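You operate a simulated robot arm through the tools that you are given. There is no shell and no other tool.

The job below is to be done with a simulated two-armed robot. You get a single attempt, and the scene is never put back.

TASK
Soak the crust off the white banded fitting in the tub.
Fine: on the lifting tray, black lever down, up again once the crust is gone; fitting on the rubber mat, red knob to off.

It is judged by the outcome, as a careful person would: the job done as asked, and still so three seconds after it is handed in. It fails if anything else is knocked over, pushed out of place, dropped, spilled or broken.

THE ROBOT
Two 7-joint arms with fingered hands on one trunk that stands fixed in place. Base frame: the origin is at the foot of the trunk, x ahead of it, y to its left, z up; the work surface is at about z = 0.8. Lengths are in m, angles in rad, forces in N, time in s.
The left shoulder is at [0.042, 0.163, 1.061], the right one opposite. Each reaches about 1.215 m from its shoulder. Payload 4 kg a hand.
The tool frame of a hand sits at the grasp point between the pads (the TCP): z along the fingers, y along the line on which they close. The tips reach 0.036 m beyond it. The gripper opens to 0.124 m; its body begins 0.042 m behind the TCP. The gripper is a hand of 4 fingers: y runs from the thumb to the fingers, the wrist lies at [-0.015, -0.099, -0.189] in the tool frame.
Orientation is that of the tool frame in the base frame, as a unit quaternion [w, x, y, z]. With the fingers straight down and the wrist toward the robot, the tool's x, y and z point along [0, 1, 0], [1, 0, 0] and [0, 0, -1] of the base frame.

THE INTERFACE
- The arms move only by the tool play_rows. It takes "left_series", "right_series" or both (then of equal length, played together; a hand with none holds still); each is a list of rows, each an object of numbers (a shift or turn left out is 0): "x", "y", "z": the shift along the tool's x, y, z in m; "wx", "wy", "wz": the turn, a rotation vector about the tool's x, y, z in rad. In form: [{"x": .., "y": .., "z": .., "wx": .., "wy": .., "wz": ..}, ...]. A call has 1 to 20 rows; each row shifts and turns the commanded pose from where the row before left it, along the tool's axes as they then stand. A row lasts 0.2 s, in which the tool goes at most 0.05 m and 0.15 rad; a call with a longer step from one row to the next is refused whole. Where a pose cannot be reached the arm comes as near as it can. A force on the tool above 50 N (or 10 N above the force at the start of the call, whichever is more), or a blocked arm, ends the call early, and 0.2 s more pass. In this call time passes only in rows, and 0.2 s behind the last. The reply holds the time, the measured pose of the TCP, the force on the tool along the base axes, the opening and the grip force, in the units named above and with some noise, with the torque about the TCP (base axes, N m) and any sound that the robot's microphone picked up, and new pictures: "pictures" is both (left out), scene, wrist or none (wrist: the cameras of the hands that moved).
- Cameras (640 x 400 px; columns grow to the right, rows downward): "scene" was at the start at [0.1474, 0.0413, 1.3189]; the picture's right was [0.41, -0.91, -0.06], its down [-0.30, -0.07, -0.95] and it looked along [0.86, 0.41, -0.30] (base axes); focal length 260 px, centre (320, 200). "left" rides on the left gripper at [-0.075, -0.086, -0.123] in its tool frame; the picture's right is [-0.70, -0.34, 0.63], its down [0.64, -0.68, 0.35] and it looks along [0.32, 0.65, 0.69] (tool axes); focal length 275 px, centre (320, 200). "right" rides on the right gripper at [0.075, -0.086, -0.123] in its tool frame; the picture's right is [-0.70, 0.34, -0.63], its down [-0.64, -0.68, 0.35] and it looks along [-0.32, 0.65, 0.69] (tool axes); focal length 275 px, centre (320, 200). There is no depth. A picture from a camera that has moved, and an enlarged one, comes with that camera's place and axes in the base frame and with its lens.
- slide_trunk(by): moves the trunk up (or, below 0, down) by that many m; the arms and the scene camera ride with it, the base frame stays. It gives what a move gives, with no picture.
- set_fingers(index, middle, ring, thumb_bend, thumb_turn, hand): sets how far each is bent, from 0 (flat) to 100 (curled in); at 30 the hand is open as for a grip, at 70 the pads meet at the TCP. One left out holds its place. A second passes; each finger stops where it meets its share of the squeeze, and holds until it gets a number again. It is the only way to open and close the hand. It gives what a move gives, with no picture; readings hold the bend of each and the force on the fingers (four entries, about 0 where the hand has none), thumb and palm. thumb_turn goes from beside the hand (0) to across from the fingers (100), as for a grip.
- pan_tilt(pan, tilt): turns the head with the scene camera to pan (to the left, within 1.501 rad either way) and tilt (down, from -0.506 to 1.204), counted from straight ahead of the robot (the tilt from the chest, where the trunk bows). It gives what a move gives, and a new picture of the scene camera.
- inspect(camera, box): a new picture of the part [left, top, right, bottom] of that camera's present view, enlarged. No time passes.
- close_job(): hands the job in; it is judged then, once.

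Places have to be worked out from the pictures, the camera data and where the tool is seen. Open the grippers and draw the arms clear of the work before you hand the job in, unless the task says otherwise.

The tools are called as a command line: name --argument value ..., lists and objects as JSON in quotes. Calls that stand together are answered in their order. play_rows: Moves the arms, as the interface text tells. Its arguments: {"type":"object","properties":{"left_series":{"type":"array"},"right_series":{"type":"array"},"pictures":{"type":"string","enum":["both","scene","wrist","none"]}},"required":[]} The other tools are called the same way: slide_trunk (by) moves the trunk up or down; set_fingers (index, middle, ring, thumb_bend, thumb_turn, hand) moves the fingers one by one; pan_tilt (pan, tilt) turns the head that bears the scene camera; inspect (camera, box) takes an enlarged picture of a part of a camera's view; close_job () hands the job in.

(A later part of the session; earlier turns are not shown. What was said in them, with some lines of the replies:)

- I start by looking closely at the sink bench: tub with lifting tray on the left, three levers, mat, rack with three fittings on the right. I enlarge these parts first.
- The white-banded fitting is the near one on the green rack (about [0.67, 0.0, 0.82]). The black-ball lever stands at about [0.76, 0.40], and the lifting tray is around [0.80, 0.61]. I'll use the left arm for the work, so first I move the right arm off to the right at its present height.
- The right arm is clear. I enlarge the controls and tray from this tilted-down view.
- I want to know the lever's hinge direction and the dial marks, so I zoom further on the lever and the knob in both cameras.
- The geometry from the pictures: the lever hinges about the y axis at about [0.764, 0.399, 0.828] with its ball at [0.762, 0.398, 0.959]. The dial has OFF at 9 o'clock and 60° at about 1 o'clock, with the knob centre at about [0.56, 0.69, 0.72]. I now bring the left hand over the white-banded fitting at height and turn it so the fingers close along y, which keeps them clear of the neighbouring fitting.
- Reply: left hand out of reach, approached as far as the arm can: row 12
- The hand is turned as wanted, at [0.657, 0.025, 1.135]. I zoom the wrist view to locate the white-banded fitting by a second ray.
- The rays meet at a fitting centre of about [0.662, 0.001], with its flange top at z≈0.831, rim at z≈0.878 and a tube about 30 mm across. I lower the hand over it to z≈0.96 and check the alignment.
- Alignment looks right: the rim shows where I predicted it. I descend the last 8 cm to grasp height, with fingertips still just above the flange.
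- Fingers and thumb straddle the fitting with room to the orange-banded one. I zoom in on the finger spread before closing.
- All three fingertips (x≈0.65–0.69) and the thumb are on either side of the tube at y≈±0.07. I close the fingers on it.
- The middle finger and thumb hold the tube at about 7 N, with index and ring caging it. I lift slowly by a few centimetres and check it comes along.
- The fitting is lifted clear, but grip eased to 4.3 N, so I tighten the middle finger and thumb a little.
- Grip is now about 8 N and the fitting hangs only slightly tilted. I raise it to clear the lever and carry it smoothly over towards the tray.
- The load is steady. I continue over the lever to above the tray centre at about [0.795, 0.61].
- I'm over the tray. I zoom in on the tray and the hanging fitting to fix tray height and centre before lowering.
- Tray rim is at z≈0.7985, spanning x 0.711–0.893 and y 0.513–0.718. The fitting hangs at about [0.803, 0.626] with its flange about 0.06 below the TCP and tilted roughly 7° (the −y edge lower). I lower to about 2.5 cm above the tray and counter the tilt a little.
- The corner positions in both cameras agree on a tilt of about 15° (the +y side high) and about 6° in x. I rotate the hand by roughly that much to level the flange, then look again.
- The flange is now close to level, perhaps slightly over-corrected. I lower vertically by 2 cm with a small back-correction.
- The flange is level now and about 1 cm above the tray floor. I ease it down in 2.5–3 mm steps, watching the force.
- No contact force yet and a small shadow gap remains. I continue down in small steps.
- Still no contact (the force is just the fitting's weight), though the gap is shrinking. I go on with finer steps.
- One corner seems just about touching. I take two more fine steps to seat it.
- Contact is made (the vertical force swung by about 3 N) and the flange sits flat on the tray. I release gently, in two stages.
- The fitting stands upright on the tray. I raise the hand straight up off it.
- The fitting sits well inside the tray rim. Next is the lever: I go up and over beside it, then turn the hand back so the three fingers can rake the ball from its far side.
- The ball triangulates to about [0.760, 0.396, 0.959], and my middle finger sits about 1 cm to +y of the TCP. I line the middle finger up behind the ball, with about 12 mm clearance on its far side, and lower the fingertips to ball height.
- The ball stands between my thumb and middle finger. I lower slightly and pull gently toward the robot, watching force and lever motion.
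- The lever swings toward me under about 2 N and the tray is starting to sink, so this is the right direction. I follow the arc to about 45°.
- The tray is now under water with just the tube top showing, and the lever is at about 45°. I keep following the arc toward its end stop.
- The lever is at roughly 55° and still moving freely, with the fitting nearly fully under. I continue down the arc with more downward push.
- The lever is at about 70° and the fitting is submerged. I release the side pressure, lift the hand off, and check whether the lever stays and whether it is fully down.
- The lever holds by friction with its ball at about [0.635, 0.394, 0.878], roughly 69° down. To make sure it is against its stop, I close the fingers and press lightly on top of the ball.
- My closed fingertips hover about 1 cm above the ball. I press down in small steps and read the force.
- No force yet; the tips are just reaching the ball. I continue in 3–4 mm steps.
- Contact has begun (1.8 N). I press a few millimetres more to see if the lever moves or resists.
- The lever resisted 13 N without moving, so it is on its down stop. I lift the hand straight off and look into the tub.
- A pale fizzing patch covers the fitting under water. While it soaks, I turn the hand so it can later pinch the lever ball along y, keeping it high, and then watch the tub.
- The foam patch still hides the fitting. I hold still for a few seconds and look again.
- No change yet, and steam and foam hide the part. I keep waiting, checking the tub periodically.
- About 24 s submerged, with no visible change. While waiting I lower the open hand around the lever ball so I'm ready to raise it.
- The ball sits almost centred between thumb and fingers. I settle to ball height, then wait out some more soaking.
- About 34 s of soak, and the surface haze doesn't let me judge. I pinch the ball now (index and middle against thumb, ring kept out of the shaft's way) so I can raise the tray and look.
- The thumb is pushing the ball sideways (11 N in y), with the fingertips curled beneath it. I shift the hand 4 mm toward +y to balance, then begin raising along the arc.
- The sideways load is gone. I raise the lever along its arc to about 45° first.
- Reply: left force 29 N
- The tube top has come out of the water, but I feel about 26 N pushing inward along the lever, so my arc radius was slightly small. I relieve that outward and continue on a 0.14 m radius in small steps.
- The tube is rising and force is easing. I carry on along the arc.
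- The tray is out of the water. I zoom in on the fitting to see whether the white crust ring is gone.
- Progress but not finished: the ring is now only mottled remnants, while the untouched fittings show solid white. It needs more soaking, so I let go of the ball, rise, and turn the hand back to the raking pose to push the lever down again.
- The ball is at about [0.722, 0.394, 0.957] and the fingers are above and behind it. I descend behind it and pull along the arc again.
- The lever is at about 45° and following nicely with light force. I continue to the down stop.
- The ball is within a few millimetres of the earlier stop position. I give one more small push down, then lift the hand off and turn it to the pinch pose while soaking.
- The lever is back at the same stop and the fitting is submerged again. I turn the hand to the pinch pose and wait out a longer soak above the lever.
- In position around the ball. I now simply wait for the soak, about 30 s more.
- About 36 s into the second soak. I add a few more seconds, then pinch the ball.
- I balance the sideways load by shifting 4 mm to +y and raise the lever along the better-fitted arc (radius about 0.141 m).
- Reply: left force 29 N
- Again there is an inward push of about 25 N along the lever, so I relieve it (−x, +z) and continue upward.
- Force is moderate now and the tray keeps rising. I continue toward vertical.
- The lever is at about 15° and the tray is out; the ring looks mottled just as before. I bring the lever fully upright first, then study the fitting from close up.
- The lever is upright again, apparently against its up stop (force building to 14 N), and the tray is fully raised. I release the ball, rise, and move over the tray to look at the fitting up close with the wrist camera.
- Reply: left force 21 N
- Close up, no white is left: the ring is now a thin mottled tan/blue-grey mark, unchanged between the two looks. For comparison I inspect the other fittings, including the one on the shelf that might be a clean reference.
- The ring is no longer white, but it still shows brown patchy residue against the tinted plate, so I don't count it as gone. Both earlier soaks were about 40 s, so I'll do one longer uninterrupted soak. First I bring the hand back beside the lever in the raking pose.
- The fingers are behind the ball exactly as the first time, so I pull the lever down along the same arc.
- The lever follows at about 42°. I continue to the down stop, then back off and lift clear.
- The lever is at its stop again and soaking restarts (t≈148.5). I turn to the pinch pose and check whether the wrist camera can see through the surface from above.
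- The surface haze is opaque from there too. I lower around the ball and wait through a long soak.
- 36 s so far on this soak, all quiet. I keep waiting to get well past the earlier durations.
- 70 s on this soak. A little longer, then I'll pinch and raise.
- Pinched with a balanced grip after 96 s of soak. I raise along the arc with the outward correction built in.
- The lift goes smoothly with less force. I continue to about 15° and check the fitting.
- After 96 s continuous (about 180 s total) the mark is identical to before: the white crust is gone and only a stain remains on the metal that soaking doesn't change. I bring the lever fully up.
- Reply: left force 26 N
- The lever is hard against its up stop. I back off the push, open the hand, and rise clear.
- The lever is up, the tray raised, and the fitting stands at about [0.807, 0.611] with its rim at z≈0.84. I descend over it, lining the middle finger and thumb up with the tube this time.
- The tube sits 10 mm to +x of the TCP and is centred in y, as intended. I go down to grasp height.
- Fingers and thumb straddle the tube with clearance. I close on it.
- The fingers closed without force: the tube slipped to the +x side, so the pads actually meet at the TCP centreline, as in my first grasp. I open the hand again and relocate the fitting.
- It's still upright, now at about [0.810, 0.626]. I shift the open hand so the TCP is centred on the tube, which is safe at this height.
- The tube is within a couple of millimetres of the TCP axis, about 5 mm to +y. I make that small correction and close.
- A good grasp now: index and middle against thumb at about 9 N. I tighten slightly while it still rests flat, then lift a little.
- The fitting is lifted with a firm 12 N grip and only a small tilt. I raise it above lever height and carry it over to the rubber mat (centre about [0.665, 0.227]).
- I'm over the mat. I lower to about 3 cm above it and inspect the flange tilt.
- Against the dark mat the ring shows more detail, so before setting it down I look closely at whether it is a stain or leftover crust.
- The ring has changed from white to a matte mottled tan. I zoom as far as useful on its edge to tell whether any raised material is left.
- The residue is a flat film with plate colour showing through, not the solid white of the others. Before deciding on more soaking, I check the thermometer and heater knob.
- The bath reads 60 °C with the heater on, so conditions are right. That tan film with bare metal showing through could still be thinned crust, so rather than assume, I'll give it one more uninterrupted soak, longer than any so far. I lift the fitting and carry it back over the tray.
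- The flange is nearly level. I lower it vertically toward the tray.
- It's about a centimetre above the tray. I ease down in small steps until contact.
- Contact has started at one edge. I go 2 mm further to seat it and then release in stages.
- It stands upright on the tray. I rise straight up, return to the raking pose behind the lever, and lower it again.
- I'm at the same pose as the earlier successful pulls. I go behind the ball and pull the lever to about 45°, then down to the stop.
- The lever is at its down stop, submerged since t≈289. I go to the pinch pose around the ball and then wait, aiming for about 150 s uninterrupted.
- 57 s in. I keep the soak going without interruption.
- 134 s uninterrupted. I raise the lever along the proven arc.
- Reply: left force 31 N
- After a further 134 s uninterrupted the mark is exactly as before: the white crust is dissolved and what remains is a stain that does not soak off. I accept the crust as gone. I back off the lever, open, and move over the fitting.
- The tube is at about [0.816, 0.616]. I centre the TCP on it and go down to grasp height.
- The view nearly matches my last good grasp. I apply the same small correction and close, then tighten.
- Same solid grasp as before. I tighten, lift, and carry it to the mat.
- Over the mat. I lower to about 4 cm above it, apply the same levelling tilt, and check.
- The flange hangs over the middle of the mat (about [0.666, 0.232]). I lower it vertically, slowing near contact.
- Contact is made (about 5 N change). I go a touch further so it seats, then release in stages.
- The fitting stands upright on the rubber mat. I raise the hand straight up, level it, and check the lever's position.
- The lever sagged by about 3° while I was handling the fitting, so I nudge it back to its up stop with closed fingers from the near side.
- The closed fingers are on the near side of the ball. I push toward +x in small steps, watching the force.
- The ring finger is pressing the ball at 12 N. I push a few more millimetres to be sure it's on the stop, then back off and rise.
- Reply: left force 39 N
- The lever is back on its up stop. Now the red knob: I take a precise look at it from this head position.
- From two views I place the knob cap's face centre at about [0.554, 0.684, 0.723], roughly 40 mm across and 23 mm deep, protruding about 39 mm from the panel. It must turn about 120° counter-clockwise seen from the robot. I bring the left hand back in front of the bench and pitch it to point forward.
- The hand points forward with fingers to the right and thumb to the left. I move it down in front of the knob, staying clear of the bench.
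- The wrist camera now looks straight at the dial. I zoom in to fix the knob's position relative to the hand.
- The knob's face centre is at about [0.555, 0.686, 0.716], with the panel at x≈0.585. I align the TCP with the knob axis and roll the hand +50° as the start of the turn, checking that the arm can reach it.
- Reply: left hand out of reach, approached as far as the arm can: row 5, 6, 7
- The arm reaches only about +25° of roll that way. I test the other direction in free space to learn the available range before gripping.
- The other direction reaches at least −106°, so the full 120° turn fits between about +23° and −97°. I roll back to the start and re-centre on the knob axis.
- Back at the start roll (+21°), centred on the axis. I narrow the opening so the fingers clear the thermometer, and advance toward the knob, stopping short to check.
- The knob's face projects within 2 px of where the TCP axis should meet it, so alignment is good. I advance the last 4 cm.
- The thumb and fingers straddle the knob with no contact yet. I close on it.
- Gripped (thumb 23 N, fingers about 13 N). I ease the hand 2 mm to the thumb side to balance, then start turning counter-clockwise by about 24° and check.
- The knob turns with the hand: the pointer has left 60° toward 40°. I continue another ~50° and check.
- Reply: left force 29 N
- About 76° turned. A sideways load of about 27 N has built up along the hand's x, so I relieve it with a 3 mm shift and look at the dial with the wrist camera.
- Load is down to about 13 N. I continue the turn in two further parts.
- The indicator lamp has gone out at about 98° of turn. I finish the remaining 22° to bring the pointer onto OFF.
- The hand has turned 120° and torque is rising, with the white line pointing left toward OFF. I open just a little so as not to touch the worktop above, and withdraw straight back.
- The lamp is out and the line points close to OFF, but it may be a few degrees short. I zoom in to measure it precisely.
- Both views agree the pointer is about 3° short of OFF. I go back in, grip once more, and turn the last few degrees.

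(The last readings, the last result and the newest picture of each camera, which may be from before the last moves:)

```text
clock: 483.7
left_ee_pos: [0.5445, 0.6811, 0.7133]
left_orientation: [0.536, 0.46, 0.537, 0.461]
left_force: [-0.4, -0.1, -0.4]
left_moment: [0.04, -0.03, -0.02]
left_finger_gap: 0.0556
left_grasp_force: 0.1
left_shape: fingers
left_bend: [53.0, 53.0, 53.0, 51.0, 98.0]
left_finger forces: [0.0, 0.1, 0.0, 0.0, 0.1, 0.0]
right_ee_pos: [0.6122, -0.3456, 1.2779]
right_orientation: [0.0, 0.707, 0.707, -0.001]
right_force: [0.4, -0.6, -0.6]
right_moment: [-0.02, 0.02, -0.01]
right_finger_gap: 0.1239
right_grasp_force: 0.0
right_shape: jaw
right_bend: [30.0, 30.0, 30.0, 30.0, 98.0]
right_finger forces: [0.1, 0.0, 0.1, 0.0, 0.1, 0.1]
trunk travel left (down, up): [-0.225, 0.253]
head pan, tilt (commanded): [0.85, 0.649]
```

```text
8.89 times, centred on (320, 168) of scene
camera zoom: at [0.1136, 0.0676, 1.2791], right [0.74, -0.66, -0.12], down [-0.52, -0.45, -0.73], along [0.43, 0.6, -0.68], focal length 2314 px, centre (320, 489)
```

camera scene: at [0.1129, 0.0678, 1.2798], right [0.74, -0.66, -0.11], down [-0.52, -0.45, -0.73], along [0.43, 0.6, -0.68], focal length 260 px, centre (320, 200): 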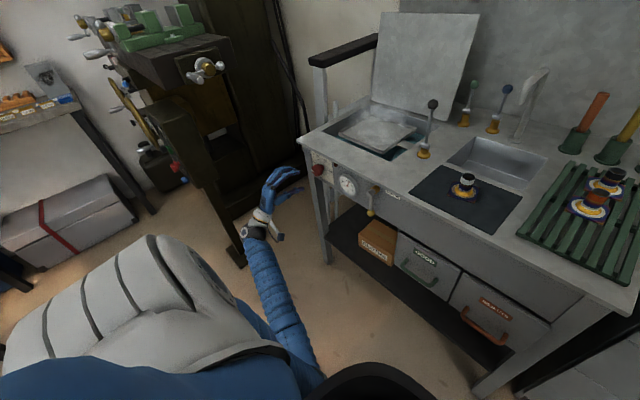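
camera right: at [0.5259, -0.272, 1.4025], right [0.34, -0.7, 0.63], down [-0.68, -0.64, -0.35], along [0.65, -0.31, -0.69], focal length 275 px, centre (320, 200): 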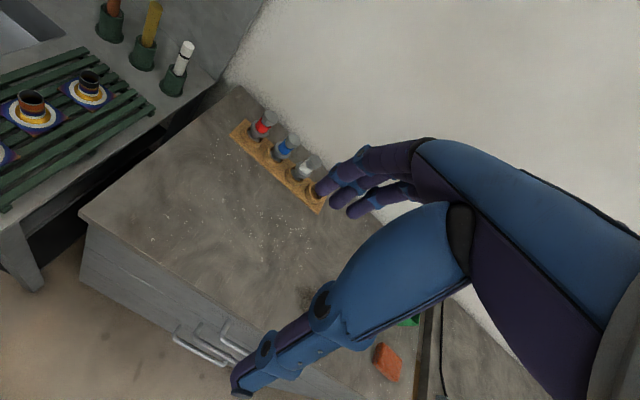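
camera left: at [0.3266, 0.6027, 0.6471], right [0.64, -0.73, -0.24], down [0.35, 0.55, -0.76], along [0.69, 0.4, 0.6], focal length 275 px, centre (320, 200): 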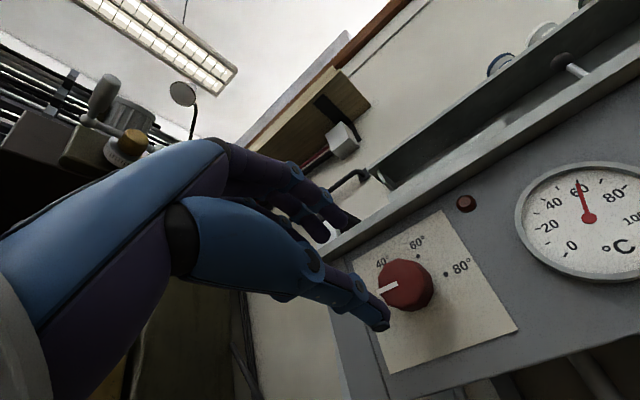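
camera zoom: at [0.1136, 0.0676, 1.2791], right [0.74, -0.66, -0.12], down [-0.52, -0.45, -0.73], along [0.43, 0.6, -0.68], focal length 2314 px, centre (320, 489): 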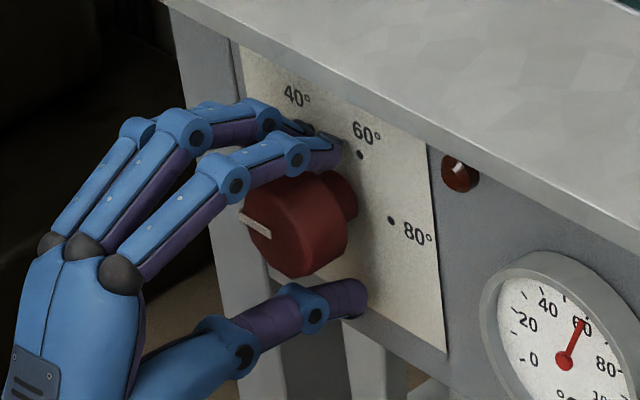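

The fingers are around the knob again without contact. I close, turn about 5° further, and check the torque.

set_fingers --hand "left" --index 66 --middle 66 --ring 66 --thumb_bend 65

play_rows --left_series '[{"wz": -0.04}, {"wz": -0.04}]' --pictures "none"

inspect --camera "scene" --box '[308, 154, 332, 174]'

```text
clock: 484.7
left_ee_pos: [0.5445, 0.6826, 0.7132]
left_orientation: [0.535, 0.462, 0.536, 0.462]
left_force: [3.3, 0.8, -2.4]
left_moment: [0.02, -0.14, 0.03]
left_finger_gap: 0.0416
left_grasp_force: 15.4
left_shape: fingers
left_bend: [59.0, 60.0, 65.0, 59.0, 97.0]
left_finger forces: [6.6, 6.7, 0.8, 0.0, 17.0, 0.0]
right_ee_pos: [0.6126, -0.3465, 1.2779]
right_orientation: [-0.001, 0.708, 0.707, 0.0]
right_force: [0.1, -0.8, -0.4]
right_moment: [-0.01, -0.02, 0.01]
right_finger_gap: 0.1238
right_grasp_force: 0.0
right_shape: jaw
right_bend: [30.0, 30.0, 30.0, 30.0, 98.0]
right_finger forces: [0.1, 0.1, 0.1, 0.0, 0.0, 0.0]
trunk travel left (down, up): [-0.225, 0.253]
head pan, tilt (commanded): [0.85, 0.649]
```

```text
clock: 485.3
left_ee_pos: [0.5437, 0.6837, 0.7137]
left_orientation: [0.553, 0.44, 0.554, 0.44]
left_force: [3.0, -6.5, -5.0]
left_moment: [0.37, -0.1, -0.2]
left_finger_gap: 0.0416
left_grasp_force: 18.1
left_shape: fingers
left_bend: [59.0, 60.0, 65.0, 59.0, 97.0]
left_finger forces: [8.4, 6.7, 0.7, 0.0, 19.6, 0.1]
right_ee_pos: [0.6128, -0.3466, 1.2778]
right_orientation: [0.0, 0.707, 0.707, -0.001]
right_force: [-0.1, -0.4, 0.5]
right_moment: [0.05, 0.01, 0.02]
right_finger_gap: 0.1237
right_grasp_force: 0.2
right_shape: jaw
right_bend: [30.0, 30.0, 30.0, 30.0, 98.0]
right_finger forces: [0.0, 0.0, 0.0, 0.0, 0.0, 0.1]
trunk travel left (down, up): [-0.225, 0.253]
head pan, tilt (commanded): [0.85, 0.649]
```

```text
16.00 times, centred on (320, 164) of scene
camera zoom: at [0.1141, 0.0673, 1.279], right [0.74, -0.66, -0.12], down [-0.52, -0.45, -0.73], along [0.43, 0.6, -0.68], focal length 4166 px, centre (320, 776)
```

zoom: 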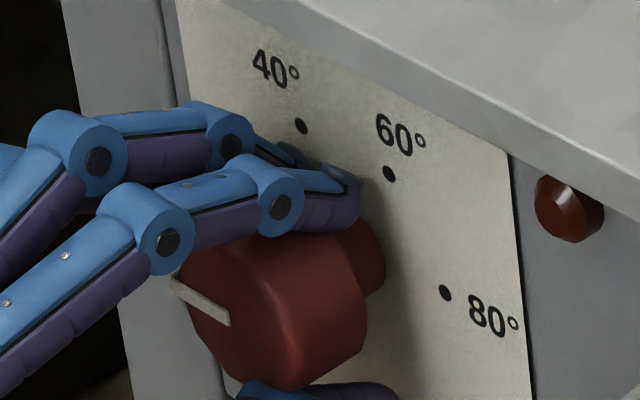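

Torque rose to the same level right away without the knob moving further, so it is on its OFF stop. I open slightly and withdraw.

set_fingers --hand "left" --index 53 --middle 53 --ring 53 --thumb_bend 51

play_rows --left_series '[{"z": -0.015}, {"z": -0.02}, {"z": -0.03}, {"z": -0.03}]' --pictures "none"

inspect --camera "scene" --box '[308, 154, 332, 174]'

inspect --camera "left" --box '[370, 250, 440, 315]'

```text
clock: 486.3
left_ee_pos: [0.5437, 0.6827, 0.7134]
left_orientation: [0.554, 0.439, 0.555, 0.439]
left_force: [0.4, -1.0, -0.4]
left_moment: [0.0, 0.0, 0.02]
left_finger_gap: 0.0554
left_grasp_force: 0.0
left_shape: fingers
left_bend: [53.0, 53.0, 53.0, 51.0, 97.0]
left_finger forces: [0.0, 0.1, 0.0, 0.0, 0.0, 0.0]
right_ee_pos: [0.6126, -0.3463, 1.2777]
right_orientation: [0.0, 0.707, 0.707, 0.0]
right_force: [-0.6, -0.3, 0.4]
right_moment: [-0.01, -0.02, -0.04]
right_finger_gap: 0.1237
right_grasp_force: 0.0
right_shape: jaw
right_bend: [30.0, 30.0, 30.0, 30.0, 98.0]
right_finger forces: [0.0, 0.0, 0.1, 0.0, 0.0, 0.0]
trunk travel left (down, up): [-0.225, 0.253]
head pan, tilt (commanded): [0.85, 0.649]
```

```text
clock: 487.5
left_ee_pos: [0.4541, 0.696, 0.7319]
left_orientation: [0.554, 0.439, 0.543, 0.454]
left_force: [0.6, -0.1, -0.6]
left_moment: [0.0, -0.05, -0.01]
left_finger_gap: 0.0556
left_grasp_force: 0.0
left_shape: fingers
left_bend: [53.0, 53.0, 53.0, 51.0, 97.0]
left_finger forces: [0.0, 0.0, 0.0, 0.0, 0.0, 0.1]
right_ee_pos: [0.6146, -0.345, 1.2747]
right_orientation: [-0.002, 0.707, 0.707, -0.001]
right_force: [0.4, 0.2, -0.2]
right_moment: [0.04, -0.01, 0.04]
right_finger_gap: 0.1236
right_grasp_force: 0.1
right_shape: jaw
right_bend: [30.0, 30.0, 30.0, 30.0, 98.0]
right_finger forces: [0.0, 0.0, 0.0, 0.1, 0.0, 0.0]
trunk travel left (down, up): [-0.225, 0.253]
head pan, tilt (commanded): [0.85, 0.649]
stopped in row 4 (left hand): the arm was blocked; the commanded pose is now the measured one
```

```text
16.00 times, centred on (320, 164) of scene
camera zoom: at [0.1151, 0.0676, 1.2771], right [0.74, -0.66, -0.12], down [-0.52, -0.45, -0.72], along [0.43, 0.6, -0.68], focal length 4166 px, centre (320, 776)
```

zoom: 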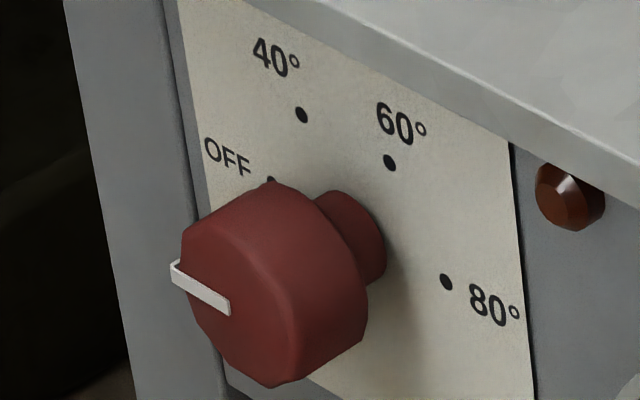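

```text
6.15 times, centred on (405, 282) of left
camera zoom: at [0.3335, 0.6037, 0.661], right [0.64, -0.74, -0.17], down [0.36, 0.5, -0.79], along [0.67, 0.45, 0.59], focal length 1694 px, centre (-203, -308)
```

zoom: 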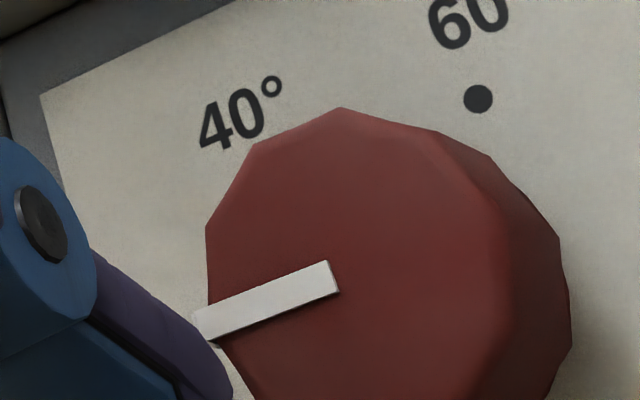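

The white line now points exactly at OFF in both views and the lamp is out. The arm touched something near the robot's own body in its rolled pose, so I roll the wrist back in place rather than retreat further.

play_rows --left_series '[{"wz": 0.15}, {"wz": 0.15}, {"wz": 0.15}, {"wz": 0.15}, {"wz": 0.15}, {"wz": 0.15}, {"wz": 0.15}, {"wz": 0.15}, {"wz": 0.15}, {"wz": 0.15}, {"wz": 0.15}, {"wz": 0.13}]' --pictures "scene"

```text
clock: 490.1
left_ee_pos: [0.4526, 0.6926, 0.7323]
left_orientation: [-0.004, 0.698, 0.002, 0.716]
left_force: [0.7, -0.7, -0.4]
left_moment: [0.04, 0.03, -0.02]
left_finger_gap: 0.0557
left_grasp_force: 0.1
left_shape: fingers
left_bend: [53.0, 53.0, 53.0, 51.0, 97.0]
left_finger forces: [0.0, 0.1, 0.0, 0.0, 0.0, 0.1]
right_ee_pos: [0.6117, -0.3451, 1.2784]
right_orientation: [0.0, 0.707, 0.707, 0.0]
right_force: [0.8, -0.1, 0.0]
right_moment: [0.0, 0.0, 0.03]
right_finger_gap: 0.1238
right_grasp_force: 0.0
right_shape: jaw
right_bend: [30.0, 30.0, 30.0, 30.0, 98.0]
right_finger forces: [0.1, 0.0, 0.0, 0.0, 0.1, 0.1]
trunk travel left (down, up): [-0.225, 0.253]
head pan, tilt (commanded): [0.85, 0.649]
camera scene: at [0.1135, 0.0677, 1.2791], right [0.74, -0.66, -0.12], down [-0.52, -0.45, -0.73], along [0.43, 0.6, -0.68], focal length 260 px, centre (320, 200)
```

scene: 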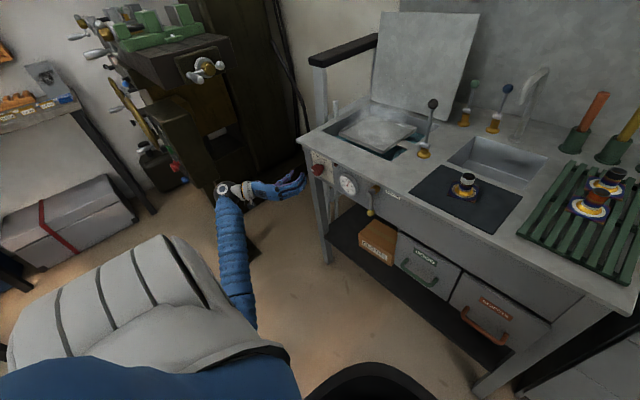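

The wrist is back to neutral. I retrace the path: up and away from the bench front, then pitch the hand down again as at the start.

play_rows --left_series '[{"z": -0.01}, {"x": 0.0376, "y": 0.0133}, {"x": 0.0376, "y": 0.0133}, {"x": 0.0376, "y": 0.0133}, {"x": 0.0376, "y": 0.0133}, {"x": 0.0376, "y": 0.0133}, {"x": 0.0376, "y": 0.0133}, {"x": 0.0376, "y": 0.0133}, {"x": 0.0376, "y": 0.0133}, {"x": 0.0376, "y": 0.0133}, {"x": 0.0376, "y": 0.0133}]' --pictures "none"

set_fingers --hand "left" --index 30 --middle 30 --ring 30 --thumb_bend 30

play_rows --left_series '[{"wy": -0.1428}, {"wy": -0.1428}, {"wy": -0.1428}, {"wy": -0.1428}, {"wy": -0.1428}, {"wy": -0.1428}, {"wy": -0.1428}, {"wy": -0.1428}, {"wy": -0.1428}, {"wy": -0.1428}, {"wy": -0.1428}, {"z": -0.03}, {"z": -0.03}, {"z": -0.03}, {"z": -0.03}]' --pictures "none"

pan_tilt --pan 0.45 --tilt 0.45

```text
clock: 492.5
left_ee_pos: [0.4367, 0.5602, 1.1094]
left_orientation: [-0.003, 0.698, 0.002, 0.716]
left_force: [0.3, -0.6, 0.2]
left_moment: [0.0, -0.03, 0.01]
left_finger_gap: 0.0557
left_grasp_force: 0.1
left_shape: fingers
left_bend: [53.0, 53.0, 53.0, 51.0, 97.0]
left_finger forces: [0.0, 0.0, 0.0, 0.0, 0.0, 0.1]
right_ee_pos: [0.612, -0.3453, 1.2784]
right_orientation: [0.0, 0.707, 0.707, 0.0]
right_force: [-0.2, -0.4, 0.0]
right_moment: [-0.01, -0.01, -0.03]
right_finger_gap: 0.124
right_grasp_force: 0.1
right_shape: jaw
right_bend: [30.0, 30.0, 30.0, 30.0, 98.0]
right_finger forces: [0.0, 0.0, 0.0, 0.0, 0.0, 0.0]
trunk travel left (down, up): [-0.225, 0.253]
head pan, tilt (commanded): [0.85, 0.649]
```

```text
clock: 493.5
left_ee_pos: [0.4361, 0.5618, 1.1086]
left_orientation: [-0.002, 0.698, 0.003, 0.716]
left_force: [0.1, -0.4, 0.6]
left_moment: [-0.02, -0.01, 0.02]
left_finger_gap: 0.1229
left_grasp_force: 0.0
left_shape: fingers
left_bend: [30.0, 30.0, 30.0, 30.0, 97.0]
left_finger forces: [0.0, 0.0, 0.0, 0.0, 0.0, 0.0]
right_ee_pos: [0.6117, -0.3449, 1.2787]
right_orientation: [-0.001, 0.707, 0.707, 0.0]
right_force: [0.1, 0.0, -1.0]
right_moment: [0.02, 0.01, 0.02]
right_finger_gap: 0.1238
right_grasp_force: 0.1
right_shape: jaw
right_bend: [30.0, 30.0, 30.0, 30.0, 98.0]
right_finger forces: [0.0, 0.0, 0.1, 0.0, 0.0, 0.0]
trunk travel left (down, up): [-0.225, 0.253]
head pan, tilt (commanded): [0.85, 0.649]
```

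```text
clock: 496.7
left_ee_pos: [0.4322, 0.5591, 1.2293]
left_orientation: [-0.001, 1.0, 0.004, 0.014]
left_force: [-0.4, -0.9, -0.6]
left_moment: [0.01, -0.02, -0.03]
left_finger_gap: 0.1232
left_grasp_force: 0.1
left_shape: fingers
left_bend: [30.0, 30.0, 30.0, 30.0, 97.0]
left_finger forces: [0.0, 0.0, 0.0, 0.0, 0.0, 0.0]
right_ee_pos: [0.6105, -0.3466, 1.2781]
right_orientation: [0.0, 0.708, 0.707, 0.0]
right_force: [0.5, 0.2, 1.1]
right_moment: [0.04, 0.0, 0.0]
right_finger_gap: 0.1236
right_grasp_force: 0.1
right_shape: jaw
right_bend: [30.0, 30.0, 30.0, 30.0, 98.0]
right_finger forces: [0.0, 0.1, 0.1, 0.1, 0.0, 0.1]
trunk travel left (down, up): [-0.225, 0.253]
head pan, tilt (commanded): [0.85, 0.649]
```

```text
clock: 497.6
left_ee_pos: [0.4321, 0.559, 1.227]
left_orientation: [-0.001, 1.0, 0.004, 0.013]
left_force: [-1.0, 0.3, 0.4]
left_moment: [0.01, 0.0, 0.04]
left_finger_gap: 0.1234
left_grasp_force: 0.0
left_shape: fingers
left_bend: [30.0, 30.0, 30.0, 30.0, 97.0]
left_finger forces: [0.1, 0.1, 0.0, 0.0, 0.0, 0.0]
right_ee_pos: [0.6119, -0.3455, 1.2781]
right_orientation: [0.0, 0.707, 0.707, 0.0]
right_force: [0.0, 0.3, 0.0]
right_moment: [-0.02, 0.0, 0.01]
right_finger_gap: 0.1239
right_grasp_force: 0.1
right_shape: jaw
right_bend: [30.0, 30.0, 30.0, 30.0, 98.0]
right_finger forces: [0.0, 0.1, 0.0, 0.0, 0.0, 0.1]
trunk travel left (down, up): [-0.225, 0.253]
head pan, tilt (commanded): [0.45, 0.45]
camera scene: at [0.1414, 0.0425, 1.2928], right [0.43, -0.9, -0.07], down [-0.53, -0.19, -0.83], along [0.73, 0.39, -0.55], focal length 260 px, centre (320, 200)
```

scene: 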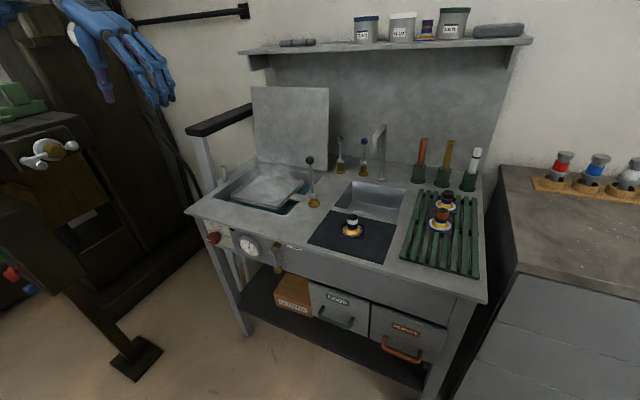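

Both arms are clear. I do a last check of the fitting on the mat, the lever and tray, and the knob.

inspect --camera "scene" --box '[320, 190, 470, 280]'

inspect --camera "scene" --box '[195, 145, 335, 265]'

```text
4.27 times, centred on (395, 235) of scene
camera zoom: at [0.1414, 0.0425, 1.2928], right [0.43, -0.9, -0.07], down [-0.53, -0.19, -0.83], along [0.73, 0.39, -0.55], focal length 1111 px, centre (0, 51)
```

zoom: 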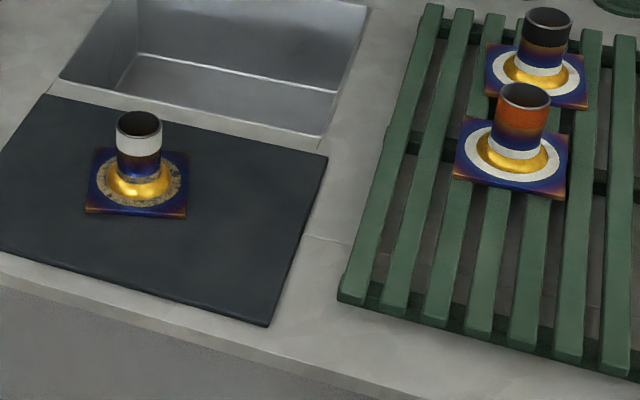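

```text
3.33 times, centred on (265, 205) of scene
camera zoom: at [0.1414, 0.0425, 1.2928], right [0.43, -0.9, -0.07], down [-0.53, -0.19, -0.83], along [0.73, 0.39, -0.55], focal length 868 px, centre (503, 183)
```

zoom: 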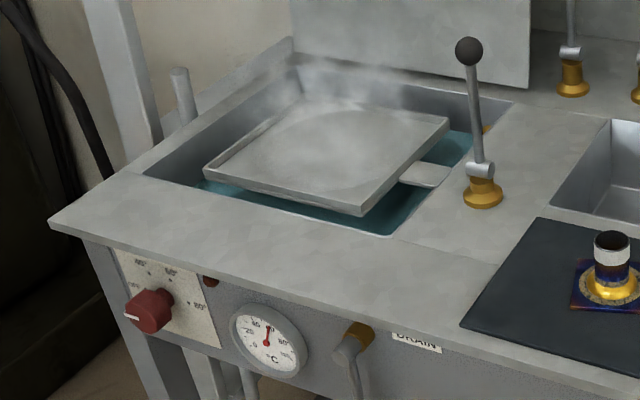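

The white-banded fitting stands on the rubber mat with its white crust gone. The lever is up with the tray raised, the red knob is at OFF with the lamp out, and nothing else has moved. Hands are open and clear, so I hand the job in.

close_job

```text
The job is handed in.
```

I handed the job in with every step done, but I'm not fully certain the crust counts as completely gone.

- **Crust:** The solid white ring dissolved in the first soak and left a flat, mottled tan mark. Three more soaks, the longest 134 s, about five minutes in all, did not change that mark. I took it for a stain and stopped there, but it could be a residue that this bath won't remove.
- **Fitting:** The white-banded fitting is standing upright on the rubber mat.
- **Lever and tray:** The black lever is against its up stop and the tray is raised. It had sagged about 3° while I was taking the fitting off the tray, so I pushed it back up.
- **Knob:** The red knob points at OFF and the heater lamp is out.
- **Everything else:** In the last pictures nothing else had been moved, spilled or knocked over. During the soaks I pushed the fitting a centimetre or two across the tray in one missed grasp. Both hands are open and clear of the bench.
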